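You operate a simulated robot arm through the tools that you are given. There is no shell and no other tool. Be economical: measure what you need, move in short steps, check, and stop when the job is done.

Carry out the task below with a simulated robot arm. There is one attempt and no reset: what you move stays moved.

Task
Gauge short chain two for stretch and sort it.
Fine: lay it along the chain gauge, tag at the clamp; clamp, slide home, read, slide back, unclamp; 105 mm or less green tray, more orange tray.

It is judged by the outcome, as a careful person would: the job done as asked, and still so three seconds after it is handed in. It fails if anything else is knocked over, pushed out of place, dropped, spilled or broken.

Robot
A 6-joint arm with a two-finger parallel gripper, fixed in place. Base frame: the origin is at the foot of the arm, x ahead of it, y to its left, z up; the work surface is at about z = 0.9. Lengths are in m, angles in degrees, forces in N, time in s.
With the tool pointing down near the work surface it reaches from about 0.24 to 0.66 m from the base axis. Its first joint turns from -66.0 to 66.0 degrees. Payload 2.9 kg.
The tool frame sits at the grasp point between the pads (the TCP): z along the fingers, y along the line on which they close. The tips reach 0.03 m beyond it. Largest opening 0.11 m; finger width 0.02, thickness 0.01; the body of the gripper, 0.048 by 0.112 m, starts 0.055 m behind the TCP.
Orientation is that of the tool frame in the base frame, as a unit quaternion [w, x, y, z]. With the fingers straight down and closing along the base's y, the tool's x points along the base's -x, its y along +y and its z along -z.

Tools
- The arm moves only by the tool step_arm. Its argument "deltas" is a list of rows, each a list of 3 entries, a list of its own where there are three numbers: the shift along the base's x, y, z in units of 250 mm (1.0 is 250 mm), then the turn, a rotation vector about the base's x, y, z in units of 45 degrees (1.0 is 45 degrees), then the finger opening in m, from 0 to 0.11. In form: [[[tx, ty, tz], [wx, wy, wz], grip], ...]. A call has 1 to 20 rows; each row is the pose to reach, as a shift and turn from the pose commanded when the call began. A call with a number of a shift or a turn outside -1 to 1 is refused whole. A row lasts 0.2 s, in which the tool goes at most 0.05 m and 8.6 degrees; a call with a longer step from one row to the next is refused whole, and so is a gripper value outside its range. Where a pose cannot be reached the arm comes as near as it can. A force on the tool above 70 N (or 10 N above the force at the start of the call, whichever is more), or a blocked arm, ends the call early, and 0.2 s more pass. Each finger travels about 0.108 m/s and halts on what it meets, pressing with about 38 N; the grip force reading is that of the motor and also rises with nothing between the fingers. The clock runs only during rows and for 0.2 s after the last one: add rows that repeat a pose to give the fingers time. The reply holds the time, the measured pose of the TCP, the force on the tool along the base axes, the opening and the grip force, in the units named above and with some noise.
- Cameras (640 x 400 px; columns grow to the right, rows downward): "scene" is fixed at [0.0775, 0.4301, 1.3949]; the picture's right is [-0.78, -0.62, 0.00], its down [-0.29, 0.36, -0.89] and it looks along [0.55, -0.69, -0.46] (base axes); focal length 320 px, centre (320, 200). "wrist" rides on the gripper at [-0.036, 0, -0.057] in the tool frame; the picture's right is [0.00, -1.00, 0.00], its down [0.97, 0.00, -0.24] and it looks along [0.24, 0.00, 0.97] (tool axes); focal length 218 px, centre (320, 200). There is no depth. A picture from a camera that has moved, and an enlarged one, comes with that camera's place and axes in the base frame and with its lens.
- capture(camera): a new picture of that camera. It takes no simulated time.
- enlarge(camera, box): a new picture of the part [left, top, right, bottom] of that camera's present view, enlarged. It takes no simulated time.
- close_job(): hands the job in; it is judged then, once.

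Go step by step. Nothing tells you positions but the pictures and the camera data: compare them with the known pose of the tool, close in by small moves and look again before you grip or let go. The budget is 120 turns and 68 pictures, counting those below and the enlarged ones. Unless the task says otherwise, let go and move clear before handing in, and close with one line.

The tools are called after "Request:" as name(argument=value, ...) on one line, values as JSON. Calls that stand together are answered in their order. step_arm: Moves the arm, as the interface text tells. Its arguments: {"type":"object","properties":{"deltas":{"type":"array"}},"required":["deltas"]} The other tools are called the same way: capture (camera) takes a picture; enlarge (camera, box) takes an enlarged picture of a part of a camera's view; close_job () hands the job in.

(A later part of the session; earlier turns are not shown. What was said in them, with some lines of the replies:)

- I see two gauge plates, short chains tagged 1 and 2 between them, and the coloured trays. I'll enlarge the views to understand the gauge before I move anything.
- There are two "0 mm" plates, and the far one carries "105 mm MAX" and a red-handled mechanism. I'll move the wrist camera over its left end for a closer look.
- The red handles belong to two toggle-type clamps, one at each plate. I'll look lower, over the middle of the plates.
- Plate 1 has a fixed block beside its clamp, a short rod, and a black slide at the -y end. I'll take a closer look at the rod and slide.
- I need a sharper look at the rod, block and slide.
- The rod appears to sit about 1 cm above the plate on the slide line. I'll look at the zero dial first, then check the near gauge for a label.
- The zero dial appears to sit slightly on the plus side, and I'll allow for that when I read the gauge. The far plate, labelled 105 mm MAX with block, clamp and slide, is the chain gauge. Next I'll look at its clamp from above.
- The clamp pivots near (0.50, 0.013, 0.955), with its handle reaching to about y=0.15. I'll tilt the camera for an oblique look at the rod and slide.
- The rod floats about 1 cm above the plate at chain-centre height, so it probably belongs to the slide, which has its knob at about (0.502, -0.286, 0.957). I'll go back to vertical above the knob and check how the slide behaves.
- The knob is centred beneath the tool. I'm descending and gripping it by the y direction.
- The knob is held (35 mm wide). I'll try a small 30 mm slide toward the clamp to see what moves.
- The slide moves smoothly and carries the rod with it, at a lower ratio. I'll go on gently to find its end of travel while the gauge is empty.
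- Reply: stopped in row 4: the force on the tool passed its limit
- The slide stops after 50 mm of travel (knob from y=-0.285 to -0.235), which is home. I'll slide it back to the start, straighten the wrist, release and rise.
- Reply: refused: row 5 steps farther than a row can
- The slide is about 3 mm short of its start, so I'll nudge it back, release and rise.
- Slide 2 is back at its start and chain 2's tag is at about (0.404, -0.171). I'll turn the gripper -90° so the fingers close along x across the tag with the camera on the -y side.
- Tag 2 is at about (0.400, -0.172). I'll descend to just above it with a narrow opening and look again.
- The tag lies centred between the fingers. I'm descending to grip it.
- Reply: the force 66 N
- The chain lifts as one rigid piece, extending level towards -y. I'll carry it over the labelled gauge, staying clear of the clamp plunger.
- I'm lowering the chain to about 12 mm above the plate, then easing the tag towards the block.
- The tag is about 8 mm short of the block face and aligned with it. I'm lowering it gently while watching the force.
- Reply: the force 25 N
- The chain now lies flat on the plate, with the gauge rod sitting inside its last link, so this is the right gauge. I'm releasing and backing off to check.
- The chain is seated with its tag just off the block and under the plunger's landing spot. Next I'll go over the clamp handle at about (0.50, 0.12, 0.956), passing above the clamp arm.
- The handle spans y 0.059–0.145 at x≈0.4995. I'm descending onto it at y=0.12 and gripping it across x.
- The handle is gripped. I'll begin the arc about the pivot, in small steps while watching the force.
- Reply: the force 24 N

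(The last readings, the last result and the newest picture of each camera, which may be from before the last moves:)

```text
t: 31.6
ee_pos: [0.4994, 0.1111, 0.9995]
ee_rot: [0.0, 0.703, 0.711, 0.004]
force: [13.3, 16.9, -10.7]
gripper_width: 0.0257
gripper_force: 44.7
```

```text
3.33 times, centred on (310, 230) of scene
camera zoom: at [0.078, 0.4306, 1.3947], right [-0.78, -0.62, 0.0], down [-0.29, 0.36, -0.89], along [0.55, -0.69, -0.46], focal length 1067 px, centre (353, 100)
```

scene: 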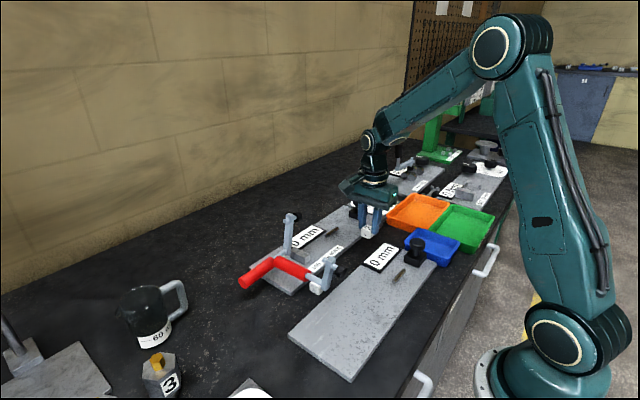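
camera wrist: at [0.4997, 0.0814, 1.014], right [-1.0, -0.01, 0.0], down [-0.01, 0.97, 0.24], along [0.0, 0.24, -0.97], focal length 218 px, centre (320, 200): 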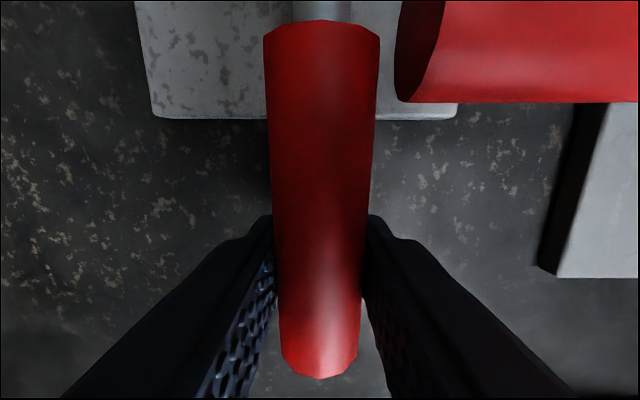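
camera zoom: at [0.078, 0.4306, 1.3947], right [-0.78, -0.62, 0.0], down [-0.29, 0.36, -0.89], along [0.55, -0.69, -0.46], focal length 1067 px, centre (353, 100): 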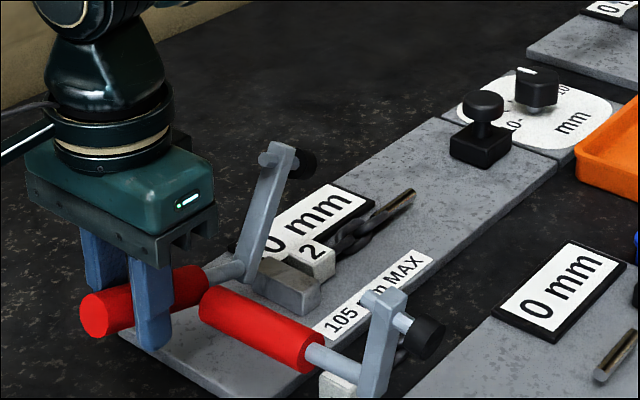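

The arm is swinging down as planned. I'm continuing the arc.

Request:
step_arm(deltas=[[[0, -0.014, 0.033], [0, 0, 0], 0.02], [[0, -0.031, 0.066], [0, 0, 0], 0.02], [[0, -0.048, 0.09], [0, 0, 0], 0.02], [[0, -0.066, 0.114], [0, 0, 0], 0.02], [[0, -0.086, 0.136], [0, 0, 0], 0.02], [[0, -0.108, 0.157], [0, 0, 0], 0.02]])

Request:
enlarge(camera="scene", box=[220, 170, 400, 290])

```text
t: 33.0
ee_pos: [0.4995, 0.0827, 1.0376]
ee_rot: [0.0, 0.704, 0.71, 0.003]
force: [11.0, 18.1, -1.8]
gripper_width: 0.0257
gripper_force: 44.5
```

```text
3.33 times, centred on (310, 230) of scene
camera zoom: at [0.0778, 0.4306, 1.3947], right [-0.78, -0.62, 0.0], down [-0.29, 0.36, -0.89], along [0.55, -0.69, -0.46], focal length 1067 px, centre (353, 100)
```

zoom: 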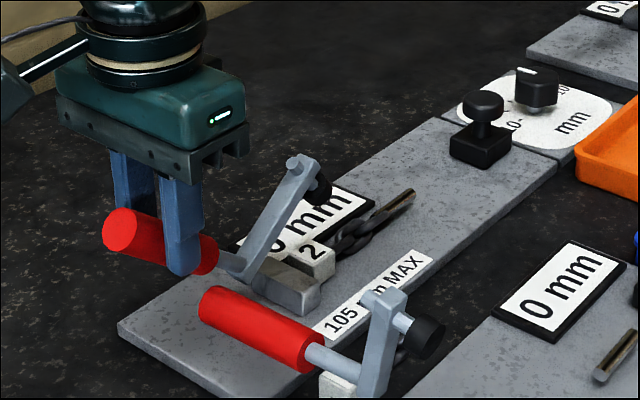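

It's about halfway there. I'm continuing the arc until the plunger meets the tag.

Request:
step_arm(deltas=[[[0, -0.022, 0.02], [0, 0, 0], 0.02], [[0, -0.045, 0.04], [0, 0, 0], 0.02], [[0, -0.07, 0.054], [0, 0, 0], 0.02], [[0, -0.096, 0.068], [0, 0, 0], 0.02], [[0, -0.123, 0.079], [0, 0, 0], 0.02], [[0, -0.15, 0.089], [0, 0, 0], 0.02]])

Request:
enlarge(camera="scene", box=[220, 170, 400, 290])

```text
t: 34.4
ee_pos: [0.5003, 0.0467, 1.0601]
ee_rot: [0.0, 0.703, 0.711, 0.003]
force: [13.2, 15.0, 4.0]
gripper_width: 0.0257
gripper_force: 45.3
```

```text
3.33 times, centred on (310, 230) of scene
camera zoom: at [0.0777, 0.4305, 1.3947], right [-0.78, -0.62, 0.0], down [-0.29, 0.36, -0.89], along [0.55, -0.69, -0.46], focal length 1067 px, centre (353, 100)
```

zoom: 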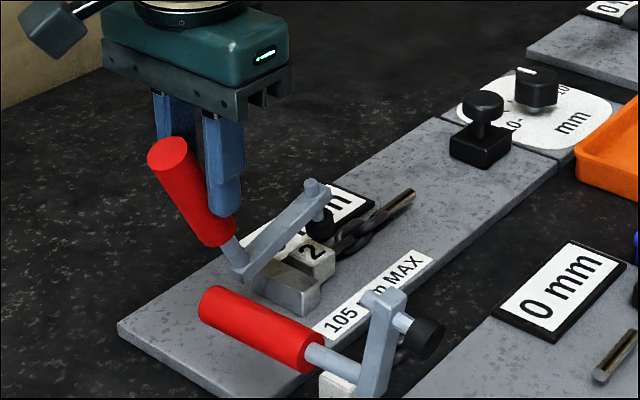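

The plunger is close to the tag. I'm continuing gently to contact.

Request:
step_arm(deltas=[[[0, -0.025, 0.007], [0, 0, 0], 0.02], [[0, -0.05, 0.012], [0, 0, 0], 0.02], [[0, -0.072, 0.015], [0, 0, 0], 0.02], [[0, -0.094, 0.017], [0, 0, 0], 0.02]])

Request:
enlarge(camera="scene", box=[270, 190, 370, 265])

```text
t: 35.4
ee_pos: [0.4986, 0.021, 1.0624]
ee_rot: [0.001, 0.705, 0.709, 0.003]
force: [11.5, 2.8, -1.4]
gripper_width: 0.0258
gripper_force: 6.0
```

```text
5.33 times, centred on (320, 228) of scene
camera zoom: at [0.0778, 0.4301, 1.3949], right [-0.78, -0.62, 0.0], down [-0.29, 0.36, -0.89], along [0.55, -0.69, -0.46], focal length 1707 px, centre (320, 53)
```

zoom: 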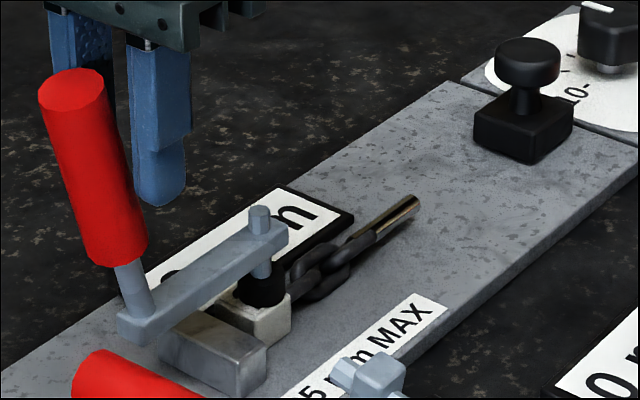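

The plunger looks seated on the tag and the handle has stopped turning. I'll open the fingers, rise straight up and see whether the clamp holds.

Request:
step_arm(deltas=[[[0, 0, 0], [0, 0, 0], 0.06], [[0, 0, 0], [0, 0, 0], 0.06], [[0, 0, 0.16], [0, 0, 0], 0.06], [[0, 0, 0.32], [0, 0, 0], 0.06], [[0, -0.12, 0.44], [0, 0, 0], 0.06], [[0, -0.3, 0.44], [0, 0, 0], 0.06], [[0, -0.48, 0.44], [0, 0, 0], 0.06]])

Request:
enlarge(camera="scene", box=[270, 190, 370, 265])

Request:
capture(camera="wrist")

```text
t: 37.0
ee_pos: [0.4992, -0.0992, 1.172]
ee_rot: [-0.001, 0.705, 0.71, 0.001]
force: [-0.5, 0.2, 0.4]
gripper_width: 0.0599
gripper_force: 0.1
```

```text
5.33 times, centred on (320, 228) of scene
camera zoom: at [0.0774, 0.4301, 1.3949], right [-0.78, -0.62, 0.0], down [-0.29, 0.36, -0.89], along [0.55, -0.69, -0.46], focal length 1707 px, centre (320, 53)
```

zoom: 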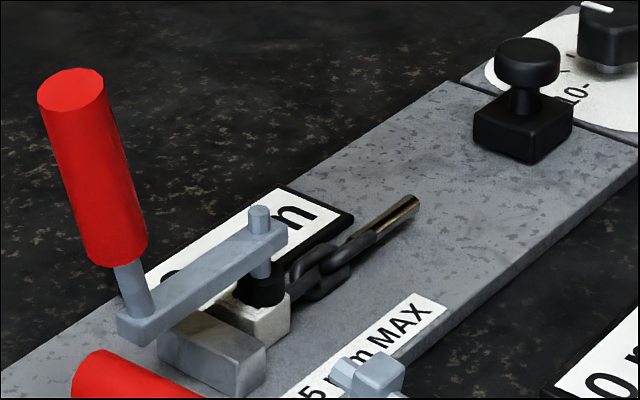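

```text
21 pictures are left
camera wrist: at [0.4996, -0.1355, 1.2297], right [-1.0, -0.01, 0.0], down [-0.01, 0.97, 0.24], along [0.0, 0.24, -0.97], focal length 218 px, centre (320, 200)
```

wrist: 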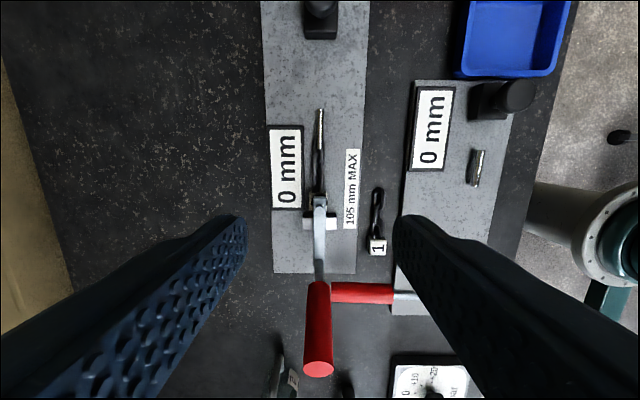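

The clamp is holding. Now to the slide knob at (0.502, -0.285), gripping it across x.

Request:
step_arm(deltas=[[[0.002, -0.13, -0.08], [0, 0, 0], 0.08], [[0.004, -0.26, -0.16], [0, 0, 0], 0.08], [[0.006, -0.39, -0.24], [0, 0, 0], 0.08], [[0.008, -0.52, -0.32], [0, 0, 0], 0.08], [[0.01, -0.65, -0.4], [0, 0, 0], 0.08], [[0.011, -0.743, -0.5], [0, 0, 0], 0.08], [[0.011, -0.743, -0.66], [0, 0, 0], 0.08], [[0.011, -0.743, -0.785], [0, 0, 0], 0.08], [[0.011, -0.743, -0.785], [0, 0, 0], 0.025], [[0.011, -0.743, -0.785], [0, 0, 0], 0.025], [[0.011, -0.743, -0.785], [0, 0, 0], 0.025]])

Request:
capture(camera="wrist")

```text
t: 39.4
ee_pos: [0.4993, -0.2852, 0.9766]
ee_rot: [-0.002, 0.705, 0.709, 0.001]
force: [-15.8, 0.1, 2.1]
gripper_width: 0.0348
gripper_force: 45.1
```

```text
20 pictures are left
camera wrist: at [0.5001, -0.3214, 1.0331], right [-1.0, 0.0, 0.0], down [0.0, 0.97, 0.24], along [0.0, 0.24, -0.97], focal length 218 px, centre (320, 200)
```

wrist: 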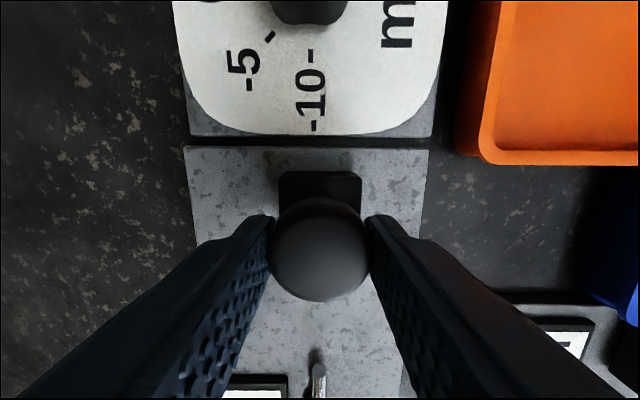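

The knob is gripped. I'll slide home 50 mm toward the clamp.

Request:
step_arm(deltas=[[[-0.008, 0.04, 0], [0, 0, 0], 0.025], [[-0.008, 0.08, 0], [0, 0, 0], 0.025], [[-0.008, 0.12, 0], [0, 0, 0], 0.025], [[-0.008, 0.15, 0], [0, 0, 0], 0.025], [[-0.008, 0.175, 0], [0, 0, 0], 0.025], [[-0.008, 0.19, 0], [0, 0, 0], 0.025], [[-0.008, 0.205, 0], [0, 0, 0], 0.025]])

Request:
enlarge(camera="scene", box=[270, 190, 370, 265])

```text
t: 41.0
ee_pos: [0.4998, -0.2339, 0.9752]
ee_rot: [0.0, 0.705, 0.709, 0.002]
force: [-5.3, -9.9, -15.7]
gripper_width: 0.0348
gripper_force: 45.1
```

```text
5.33 times, centred on (320, 228) of scene
camera zoom: at [0.0776, 0.4297, 1.395], right [-0.78, -0.62, 0.0], down [-0.29, 0.36, -0.89], along [0.55, -0.69, -0.46], focal length 1707 px, centre (320, 53)
```

zoom: 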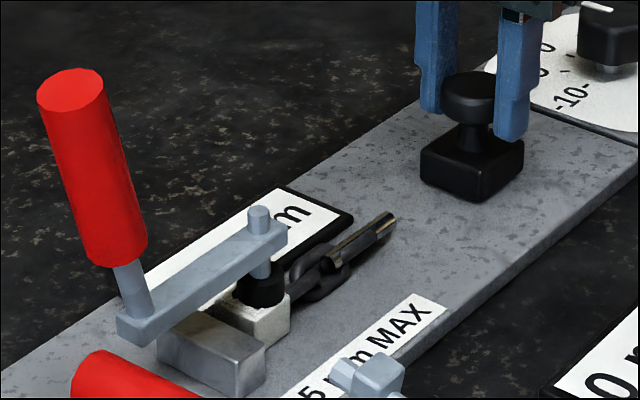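

The slide is at its home stop. The clamp arm hides part of the display from the scene camera, so I'll read it from the wrist.

Request:
capture(camera="wrist")

```text
18 pictures are left
camera wrist: at [0.4999, -0.2711, 1.0332], right [-1.0, -0.01, 0.0], down [-0.01, 0.97, 0.24], along [0.0, 0.24, -0.97], focal length 218 px, centre (320, 200)
```

wrist: 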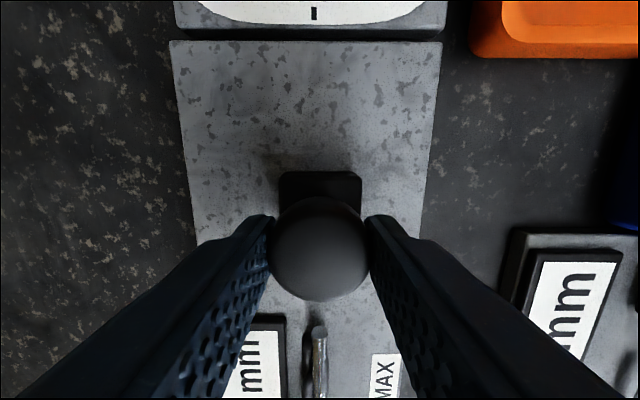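

The digits are hidden, so I'll release the knob and rise to look.

Request:
step_arm(deltas=[[[0, 0, 0], [0, 0, 0], 0.08], [[0, 0, 0], [0, 0, 0], 0.08], [[0, 0, 0.16], [0, 0, 0], 0.08], [[0, 0.02, 0.34], [0, 0, 0], 0.08], [[0, 0.08, 0.5], [0, 0, 0], 0.08]])

Request:
capture(camera="wrist")

```text
t: 42.2
ee_pos: [0.501, -0.2125, 1.1032]
ee_rot: [-0.001, 0.705, 0.709, 0.002]
force: [-0.1, 0.7, 0.3]
gripper_width: 0.0802
gripper_force: 0.0
```

```text
17 pictures are left
camera wrist: at [0.5002, -0.2489, 1.1607], right [-1.0, -0.01, 0.0], down [-0.01, 0.97, 0.24], along [0.0, 0.24, -0.97], focal length 218 px, centre (320, 200)
```

wrist: 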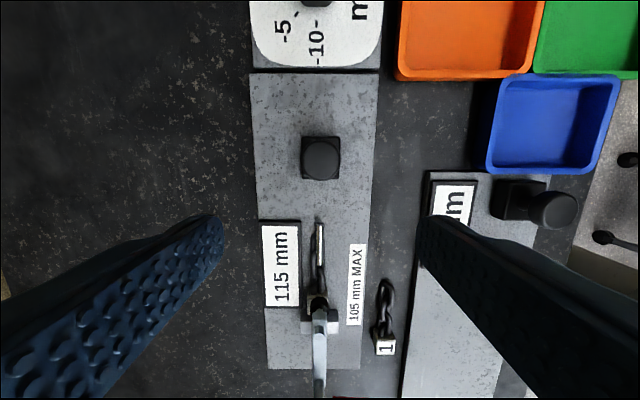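

Request:
enlarge(camera="wrist", box=[240, 210, 340, 320])

```text
3.64 times, centred on (290, 265) of wrist
camera zoom: at [0.5002, -0.2489, 1.1607], right [-1.0, -0.01, 0.0], down [-0.01, 0.97, 0.24], along [0.0, 0.24, -0.97], focal length 794 px, centre (429, -36)
```

zoom: 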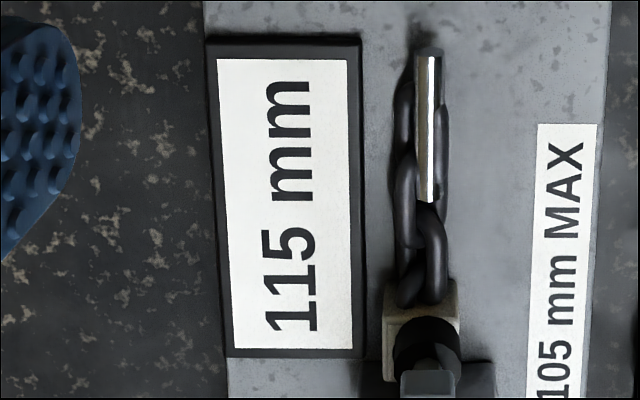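

The display reads 115 mm, which is more than 105, and the zero dial sits at about 0, so the chain goes in the orange tray. I'll re-grip the knob and slide it back.

Request:
step_arm(deltas=[[[-0.006, -0.08, -0.14], [0, 0, 0], 0.08], [[-0.006, -0.086, -0.32], [0, 0, 0], 0.08], [[-0.006, -0.086, -0.508], [0, 0, 0], 0.08], [[-0.006, -0.086, -0.508], [0, 0, 0], 0.025], [[-0.006, -0.086, -0.508], [0, 0, 0], 0.025], [[-0.006, -0.086, -0.508], [0, 0, 0], 0.025], [[-0.006, -0.126, -0.508], [0, 0, 0], 0.025], [[-0.006, -0.166, -0.508], [0, 0, 0], 0.025], [[-0.006, -0.206, -0.508], [0, 0, 0], 0.025], [[-0.006, -0.246, -0.508], [0, 0, 0], 0.025], [[-0.006, -0.286, -0.508], [0, 0, 0], 0.025], [[-0.006, -0.294, -0.508], [0, 0, 0], 0.025], [[-0.006, -0.294, -0.508], [0, 0, 0], 0.025]])

Request:
capture(camera="scene")

```text
t: 45.0
ee_pos: [0.5005, -0.2848, 0.9748]
ee_rot: [0.0, 0.703, 0.711, 0.003]
force: [22.6, 8.8, -4.4]
gripper_width: 0.035
gripper_force: 45.1
```

```text
15 pictures are left
```

scene: 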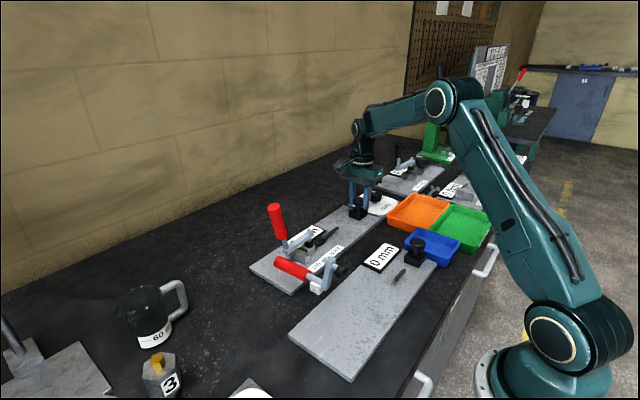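

The slide is back at its start stop. I'm releasing and rising, then travelling to above the clamp handle.

Request:
step_arm(deltas=[[[0, 0, 0], [0, 0, 0], 0.08], [[0, 0, 0], [0, 0, 0], 0.08], [[0, 0, 0.19], [0, 0, 0], 0.08], [[0, 0.05, 0.37], [0, 0, 0], 0.08], [[0, 0.14, 0.54], [0, 0, 0], 0.08], [[0, 0.28, 0.68], [0, 0, 0], 0.08], [[0, 0.46, 0.74], [0, 0, 0], 0.08], [[0, 0.64, 0.76], [0, 0, 0], 0.08], [[0, 0.82, 0.76], [0, 0, 0], 0.08], [[0, 1.0, 0.76], [0, 0, 0], 0.08]])

Request:
capture(camera="wrist")

```text
t: 47.2
ee_pos: [0.498, -0.0355, 1.1635]
ee_rot: [0.0, 0.705, 0.709, 0.002]
force: [0.3, 0.9, -0.6]
gripper_width: 0.08
gripper_force: 0.0
```

```text
14 pictures are left
camera wrist: at [0.4985, -0.0724, 1.2209], right [-1.0, -0.01, 0.0], down [-0.01, 0.97, 0.24], along [0.0, 0.24, -0.97], focal length 218 px, centre (320, 200)
```

wrist: 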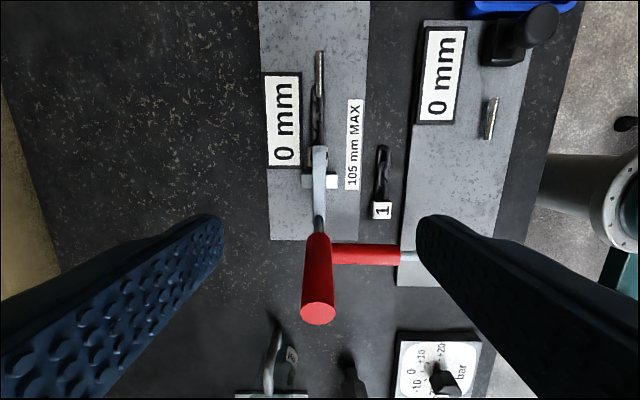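

The handle tip is at about (0.4995, 0.047). I'm moving over it, descending and gripping it.

Request:
step_arm(deltas=[[[0.003, 0.15, 0], [0, 0, 0], 0.06], [[0.005, 0.302, 0], [0, 0, 0], 0.06], [[0.005, 0.302, -0.18], [0, 0, 0], 0.06], [[0.005, 0.302, -0.36], [0, 0, 0], 0.06], [[0.005, 0.302, -0.415], [0, 0, 0], 0.06], [[0.005, 0.302, -0.415], [0, 0, 0], 0.02], [[0.005, 0.302, -0.415], [0, 0, 0], 0.02], [[0.005, 0.302, -0.415], [0, 0, 0], 0.02]])

Request:
capture(camera="wrist")

```text
t: 49.0
ee_pos: [0.4989, 0.0385, 1.0601]
ee_rot: [-0.001, 0.704, 0.71, 0.002]
force: [5.4, 0.9, -3.8]
gripper_width: 0.0257
gripper_force: 45.3
```

```text
13 pictures are left
camera wrist: at [0.4999, 0.0016, 1.1174], right [-1.0, -0.01, 0.0], down [-0.01, 0.97, 0.24], along [0.0, 0.24, -0.97], focal length 218 px, centre (320, 200)
```

wrist: 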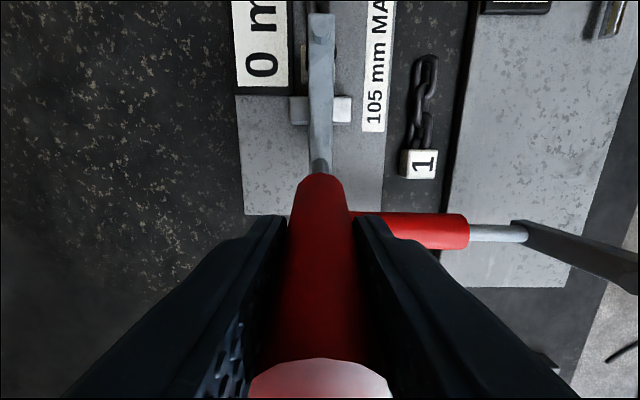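

The handle is gripped. I'm reversing the arc to unclamp.

Request:
step_arm(deltas=[[[0, 0.03, -0.01], [0, 0, 0], 0.02], [[0, 0.06, -0.021], [0, 0, 0], 0.02], [[0, 0.087, -0.033], [0, 0, 0], 0.02], [[0, 0.113, -0.047], [0, 0, 0], 0.02], [[0, 0.138, -0.063], [0, 0, 0], 0.02], [[0, 0.162, -0.08], [0, 0, 0], 0.02], [[0, 0.184, -0.099], [0, 0, 0], 0.02], [[0, 0.206, -0.119], [0, 0, 0], 0.02], [[0, 0.225, -0.141], [0, 0, 0], 0.02], [[0, 0.244, -0.164], [0, 0, 0], 0.02]])

```text
t: 51.2
ee_pos: [0.5004, 0.0992, 1.0217]
ee_rot: [0.0, 0.704, 0.71, 0.002]
force: [7.0, -4.4, 12.6]
gripper_width: 0.0256
gripper_force: 44.8
```

The handle is coming down smoothly. I'm finishing the arc.

Request:
step_arm(deltas=[[[0, 0.016, -0.025], [0, 0, 0], 0.02], [[0, 0.031, -0.05], [0, 0, 0], 0.02], [[0, 0.043, -0.077], [0, 0, 0], 0.02], [[0, 0.054, -0.104], [0, 0, 0], 0.02], [[0, 0.063, -0.132], [0, 0, 0], 0.02], [[0, 0.071, -0.161], [0, 0, 0], 0.02], [[0, 0.076, -0.19], [0, 0, 0], 0.02], [[0, 0.079, -0.219], [0, 0, 0], 0.02], [[0, 0.08, -0.246], [0, 0, 0], 0.02]])

Request:
enlarge(camera="scene", box=[220, 170, 400, 290])

```text
t: 53.2
ee_pos: [0.5003, 0.1205, 0.9591]
ee_rot: [-0.001, 0.704, 0.71, 0.001]
force: [5.5, 15.9, 10.0]
gripper_width: 0.0262
gripper_force: 45.1
```

```text
3.33 times, centred on (310, 230) of scene
camera zoom: at [0.0774, 0.4305, 1.3948], right [-0.78, -0.62, 0.0], down [-0.29, 0.36, -0.89], along [0.55, -0.69, -0.46], focal length 1067 px, centre (353, 100)
```

zoom: 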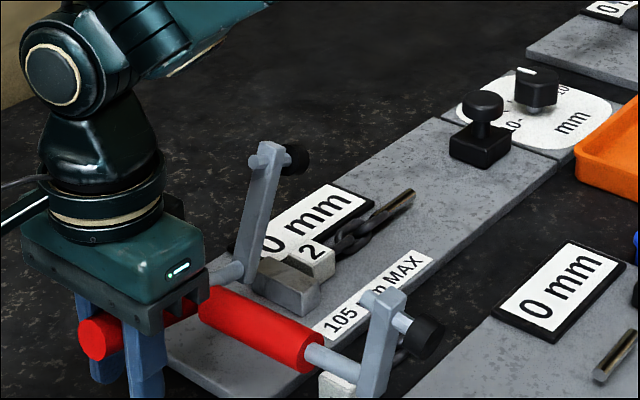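

The arm is still a few degrees short of its original open position. I'll press the handle down a little more, then release and rise.

Request:
step_arm(deltas=[[[0, 0, -0.02], [0, 0, 0], 0.02], [[0, -0.001, -0.04], [0, 0, 0], 0.02], [[0, -0.002, -0.055], [0, 0, 0], 0.02]])

Request:
step_arm(deltas=[[[0, 0, 0], [0, 0, 0], 0.06], [[0, 0, 0], [0, 0, 0], 0.06], [[0, 0, 0.18], [0, 0, 0], 0.06], [[0, 0, 0.36], [0, 0, 0], 0.06], [[0, 0, 0.54], [0, 0, 0], 0.06], [[0, 0, 0.72], [0, 0, 0], 0.06]])

Request:
enlarge(camera="scene", box=[220, 170, 400, 290])

```text
t: 54.0
ee_pos: [0.5, 0.1202, 0.9457]
ee_rot: [0.0, 0.704, 0.71, 0.003]
force: [8.0, 14.9, 7.9]
gripper_width: 0.0259
gripper_force: 44.2
```

```text
t: 55.4
ee_pos: [0.4995, 0.1207, 1.1256]
ee_rot: [-0.001, 0.705, 0.709, 0.002]
force: [-0.3, -0.1, 1.0]
gripper_width: 0.06
gripper_force: 0.0
```

```text
3.33 times, centred on (310, 230) of scene
camera zoom: at [0.0774, 0.4301, 1.3949], right [-0.78, -0.62, 0.0], down [-0.29, 0.36, -0.89], along [0.55, -0.69, -0.46], focal length 1067 px, centre (353, 100)
```

zoom: 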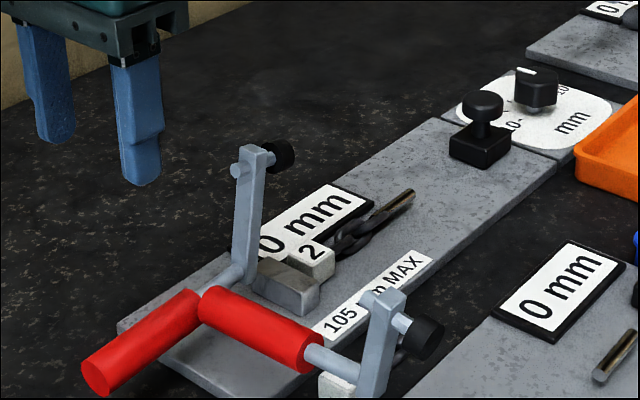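

The clamp is fully open again. I'm returning to the tag, coming in from the -y side beneath the plunger.

Request:
step_arm(deltas=[[[0, -0.17, 0.04], [0, 0, 0], 0.06], [[0.002, -0.34, 0.04], [0, 0, 0], 0.06], [[0.004, -0.51, 0.04], [0, 0, 0], 0.06], [[0.006, -0.68, 0.04], [0, 0, 0], 0.045], [[0.006, -0.84, 0.02], [0, 0, 0], 0.045], [[0.006, -0.84, -0.16], [0, 0, 0], 0.045], [[0.006, -0.84, -0.34], [0, 0, 0], 0.045], [[0.006, -0.84, -0.52], [0, 0, 0], 0.045], [[0.006, -0.78, -0.57], [0, 0, 0], 0.045], [[0.006, -0.722, -0.58], [0, 0, 0], 0.045]])

Request:
capture(camera="wrist")

```text
t: 57.6
ee_pos: [0.5013, -0.0613, 0.9802]
ee_rot: [-0.001, 0.705, 0.709, 0.002]
force: [-0.7, -0.3, -0.3]
gripper_width: 0.045
gripper_force: 0.1
```

```text
10 pictures are left
camera wrist: at [0.501, -0.0988, 1.0367], right [-1.0, -0.01, 0.0], down [-0.01, 0.97, 0.24], along [0.0, 0.24, -0.97], focal length 218 px, centre (320, 200)
```

wrist: 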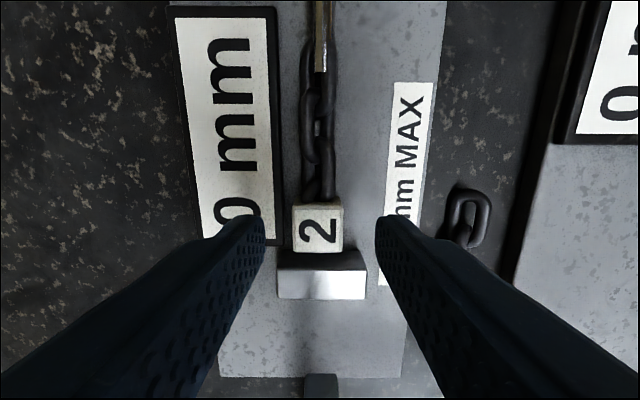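

The tag is centred between the fingers. I'm descending, gripping and lifting slightly.

Request:
step_arm(deltas=[[[0, 0.002, -0.05], [0, 0, 0], 0.045], [[0, 0.004, -0.1], [0, 0, 0], 0.045], [[0, 0.004, -0.102], [0, 0, 0], 0.015], [[0, 0.004, -0.102], [0, 0, 0], 0.015], [[0, 0.004, -0.102], [0, 0, 0], 0.015]])

Request:
step_arm(deltas=[[[0, 0, 0.04], [0, 0, 0], 0.015], [[0, -0.01, 0.08], [0, 0, 0], 0.015], [[0, -0.06, 0.14], [0, 0, 0], 0.015], [[0, -0.12, 0.26], [0, 0, 0], 0.015], [[0, -0.16, 0.4], [0, 0, 0], 0.015]])

Request:
capture(camera="scene")

```text
t: 58.8
ee_pos: [0.5013, -0.0613, 0.9546]
ee_rot: [-0.001, 0.704, 0.71, 0.002]
force: [-0.1, -0.7, 4.4]
gripper_width: 0.0253
gripper_force: 37.9
```

```text
t: 60.0
ee_pos: [0.5012, -0.1006, 1.054]
ee_rot: [-0.001, 0.705, 0.709, 0.001]
force: [0.3, 0.9, -1.5]
gripper_width: 0.0254
gripper_force: 38.2
```

```text
9 pictures are left
```

scene: 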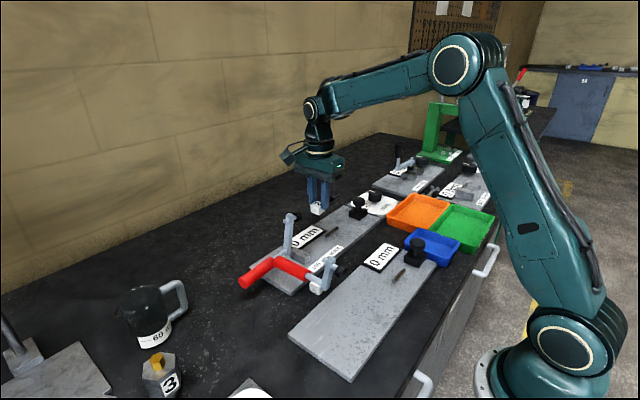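

The chain is held again, hanging level. I'm carrying it to above the orange tray, centred at about (0.37, -0.405).

Request:
step_arm(deltas=[[[-0.07, -0.15, 0], [0, 0, 0], 0.015], [[-0.14, -0.3, 0], [0, 0, 0], 0.015], [[-0.21, -0.45, 0], [0, 0, 0], 0.015], [[-0.28, -0.6, 0], [0, 0, 0], 0.015], [[-0.35, -0.75, 0], [0, 0, 0], 0.015], [[-0.43, -0.9, 0], [0, 0, 0], 0.015], [[-0.52, -1.0, 0], [0, 0, 0], 0.015]])

Request:
capture(camera="wrist")

```text
t: 61.6
ee_pos: [0.3716, -0.3509, 1.0552]
ee_rot: [0.0, 0.704, 0.71, 0.001]
force: [0.4, 0.3, -0.9]
gripper_width: 0.0252
gripper_force: 38.1
```

```text
8 pictures are left
camera wrist: at [0.3718, -0.3875, 1.1122], right [-1.0, -0.01, 0.0], down [-0.01, 0.97, 0.24], along [0.0, 0.24, -0.97], focal length 218 px, centre (320, 200)
```

wrist: 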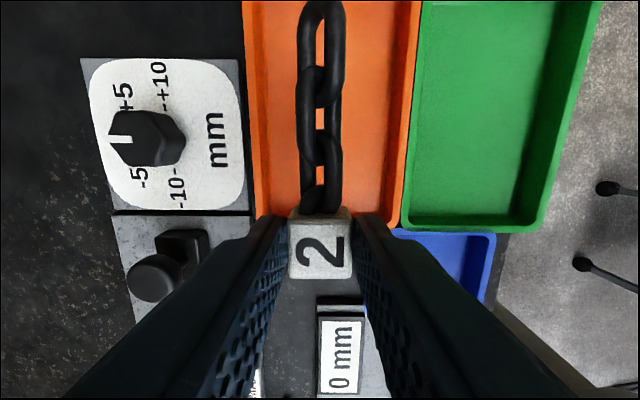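

The dial pointer also reads about 0 from here. I'm shifting to the tray's middle and lowering the chain in.

Request:
step_arm(deltas=[[[-0.012, -0.084, 0], [0, 0, 0], 0.015], [[-0.012, -0.084, -0.15], [0, 0, 0], 0.015], [[-0.012, -0.084, -0.3], [0, 0, 0], 0.015], [[-0.012, -0.084, -0.37], [0, 0, 0], 0.015], [[-0.012, -0.084, -0.39], [0, 0, 0], 0.015], [[-0.012, -0.084, -0.405], [0, 0, 0], 0.015]])

Request:
capture(camera="wrist")

```text
t: 63.0
ee_pos: [0.3677, -0.3727, 0.953]
ee_rot: [-0.001, 0.705, 0.71, 0.002]
force: [-0.7, -0.3, -1.0]
gripper_width: 0.0252
gripper_force: 38.1
```

```text
7 pictures are left
camera wrist: at [0.3679, -0.4087, 1.0101], right [-1.0, -0.01, 0.0], down [-0.01, 0.97, 0.24], along [0.0, 0.24, -0.97], focal length 218 px, centre (320, 200)
```

wrist: 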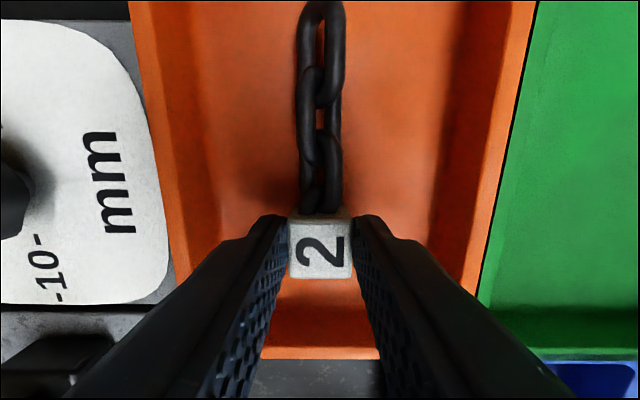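

The chain is inside the tray and not quite touching the floor. I'm lowering it a few mm more until contact.

Request:
step_arm(deltas=[[[0, 0, -0.008], [0, 0, 0], 0.015], [[0, 0, -0.016], [0, 0, 0], 0.015], [[0, 0, -0.022], [0, 0, 0], 0.015]])

```text
t: 63.8
ee_pos: [0.3696, -0.3713, 0.9485]
ee_rot: [-0.001, 0.705, 0.709, 0.002]
force: [0.0, -0.1, -1.3]
gripper_width: 0.0251
gripper_force: 38.0
```

Request:
step_arm(deltas=[[[0, 0, -0.008], [0, 0, 0], 0.015], [[0, 0, -0.014], [0, 0, 0], 0.015]])

```text
t: 64.4
ee_pos: [0.3674, -0.372, 0.9469]
ee_rot: [0.001, 0.704, 0.71, 0.003]
force: [-6.8, 6.4, 29.1]
gripper_width: 0.0256
gripper_force: 38.0
```

The chain is touching the tray floor. I'm releasing it and rising clear.

Request:
step_arm(deltas=[[[0, 0, 0.006], [0, 0, 0], 0.045], [[0, 0, 0.006], [0, 0, 0], 0.045], [[0, 0, 0.1], [0, 0, 0], 0.045], [[0, 0, 0.28], [0, 0, 0], 0.045], [[0, 0.05, 0.46], [0, 0, 0], 0.045], [[0, 0.15, 0.6], [0, 0, 0], 0.045], [[0, 0.3, 0.7], [0, 0, 0], 0.045]])

Request:
capture(camera="wrist")

Request:
capture(camera="scene")

```text
t: 66.0
ee_pos: [0.3665, -0.2973, 1.1194]
ee_rot: [-0.001, 0.705, 0.709, 0.002]
force: [-0.4, 0.2, 0.8]
gripper_width: 0.0451
gripper_force: 0.0
```

```text
6 pictures are left
camera wrist: at [0.3673, -0.3337, 1.1771], right [-1.0, -0.01, 0.0], down [-0.01, 0.97, 0.24], along [0.0, 0.24, -0.97], focal length 218 px, centre (320, 200)
```

wrist: 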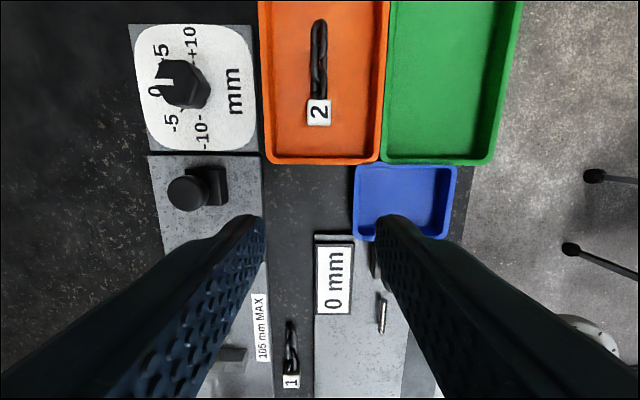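

```text
5 pictures are left
```

scene: 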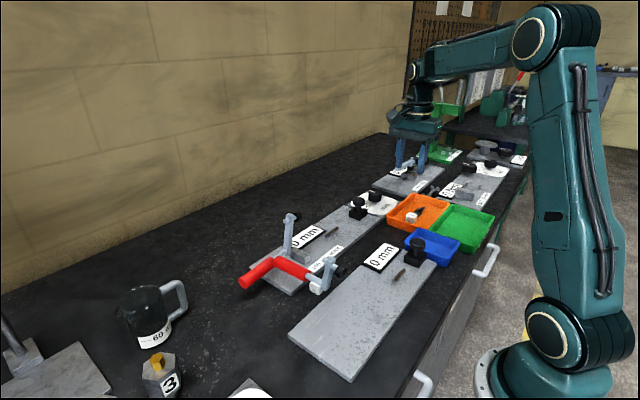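

Chain 2 lies in the orange tray, the clamp is open, the slide is back, and everything else is where it was. I'm handing the job in.

Request:
close_job()

```text
The job is handed in.
```

Short chain two read 115 mm on the gauge, over the 105 mm limit, so it is in the orange tray with the clamp open and the slide back.
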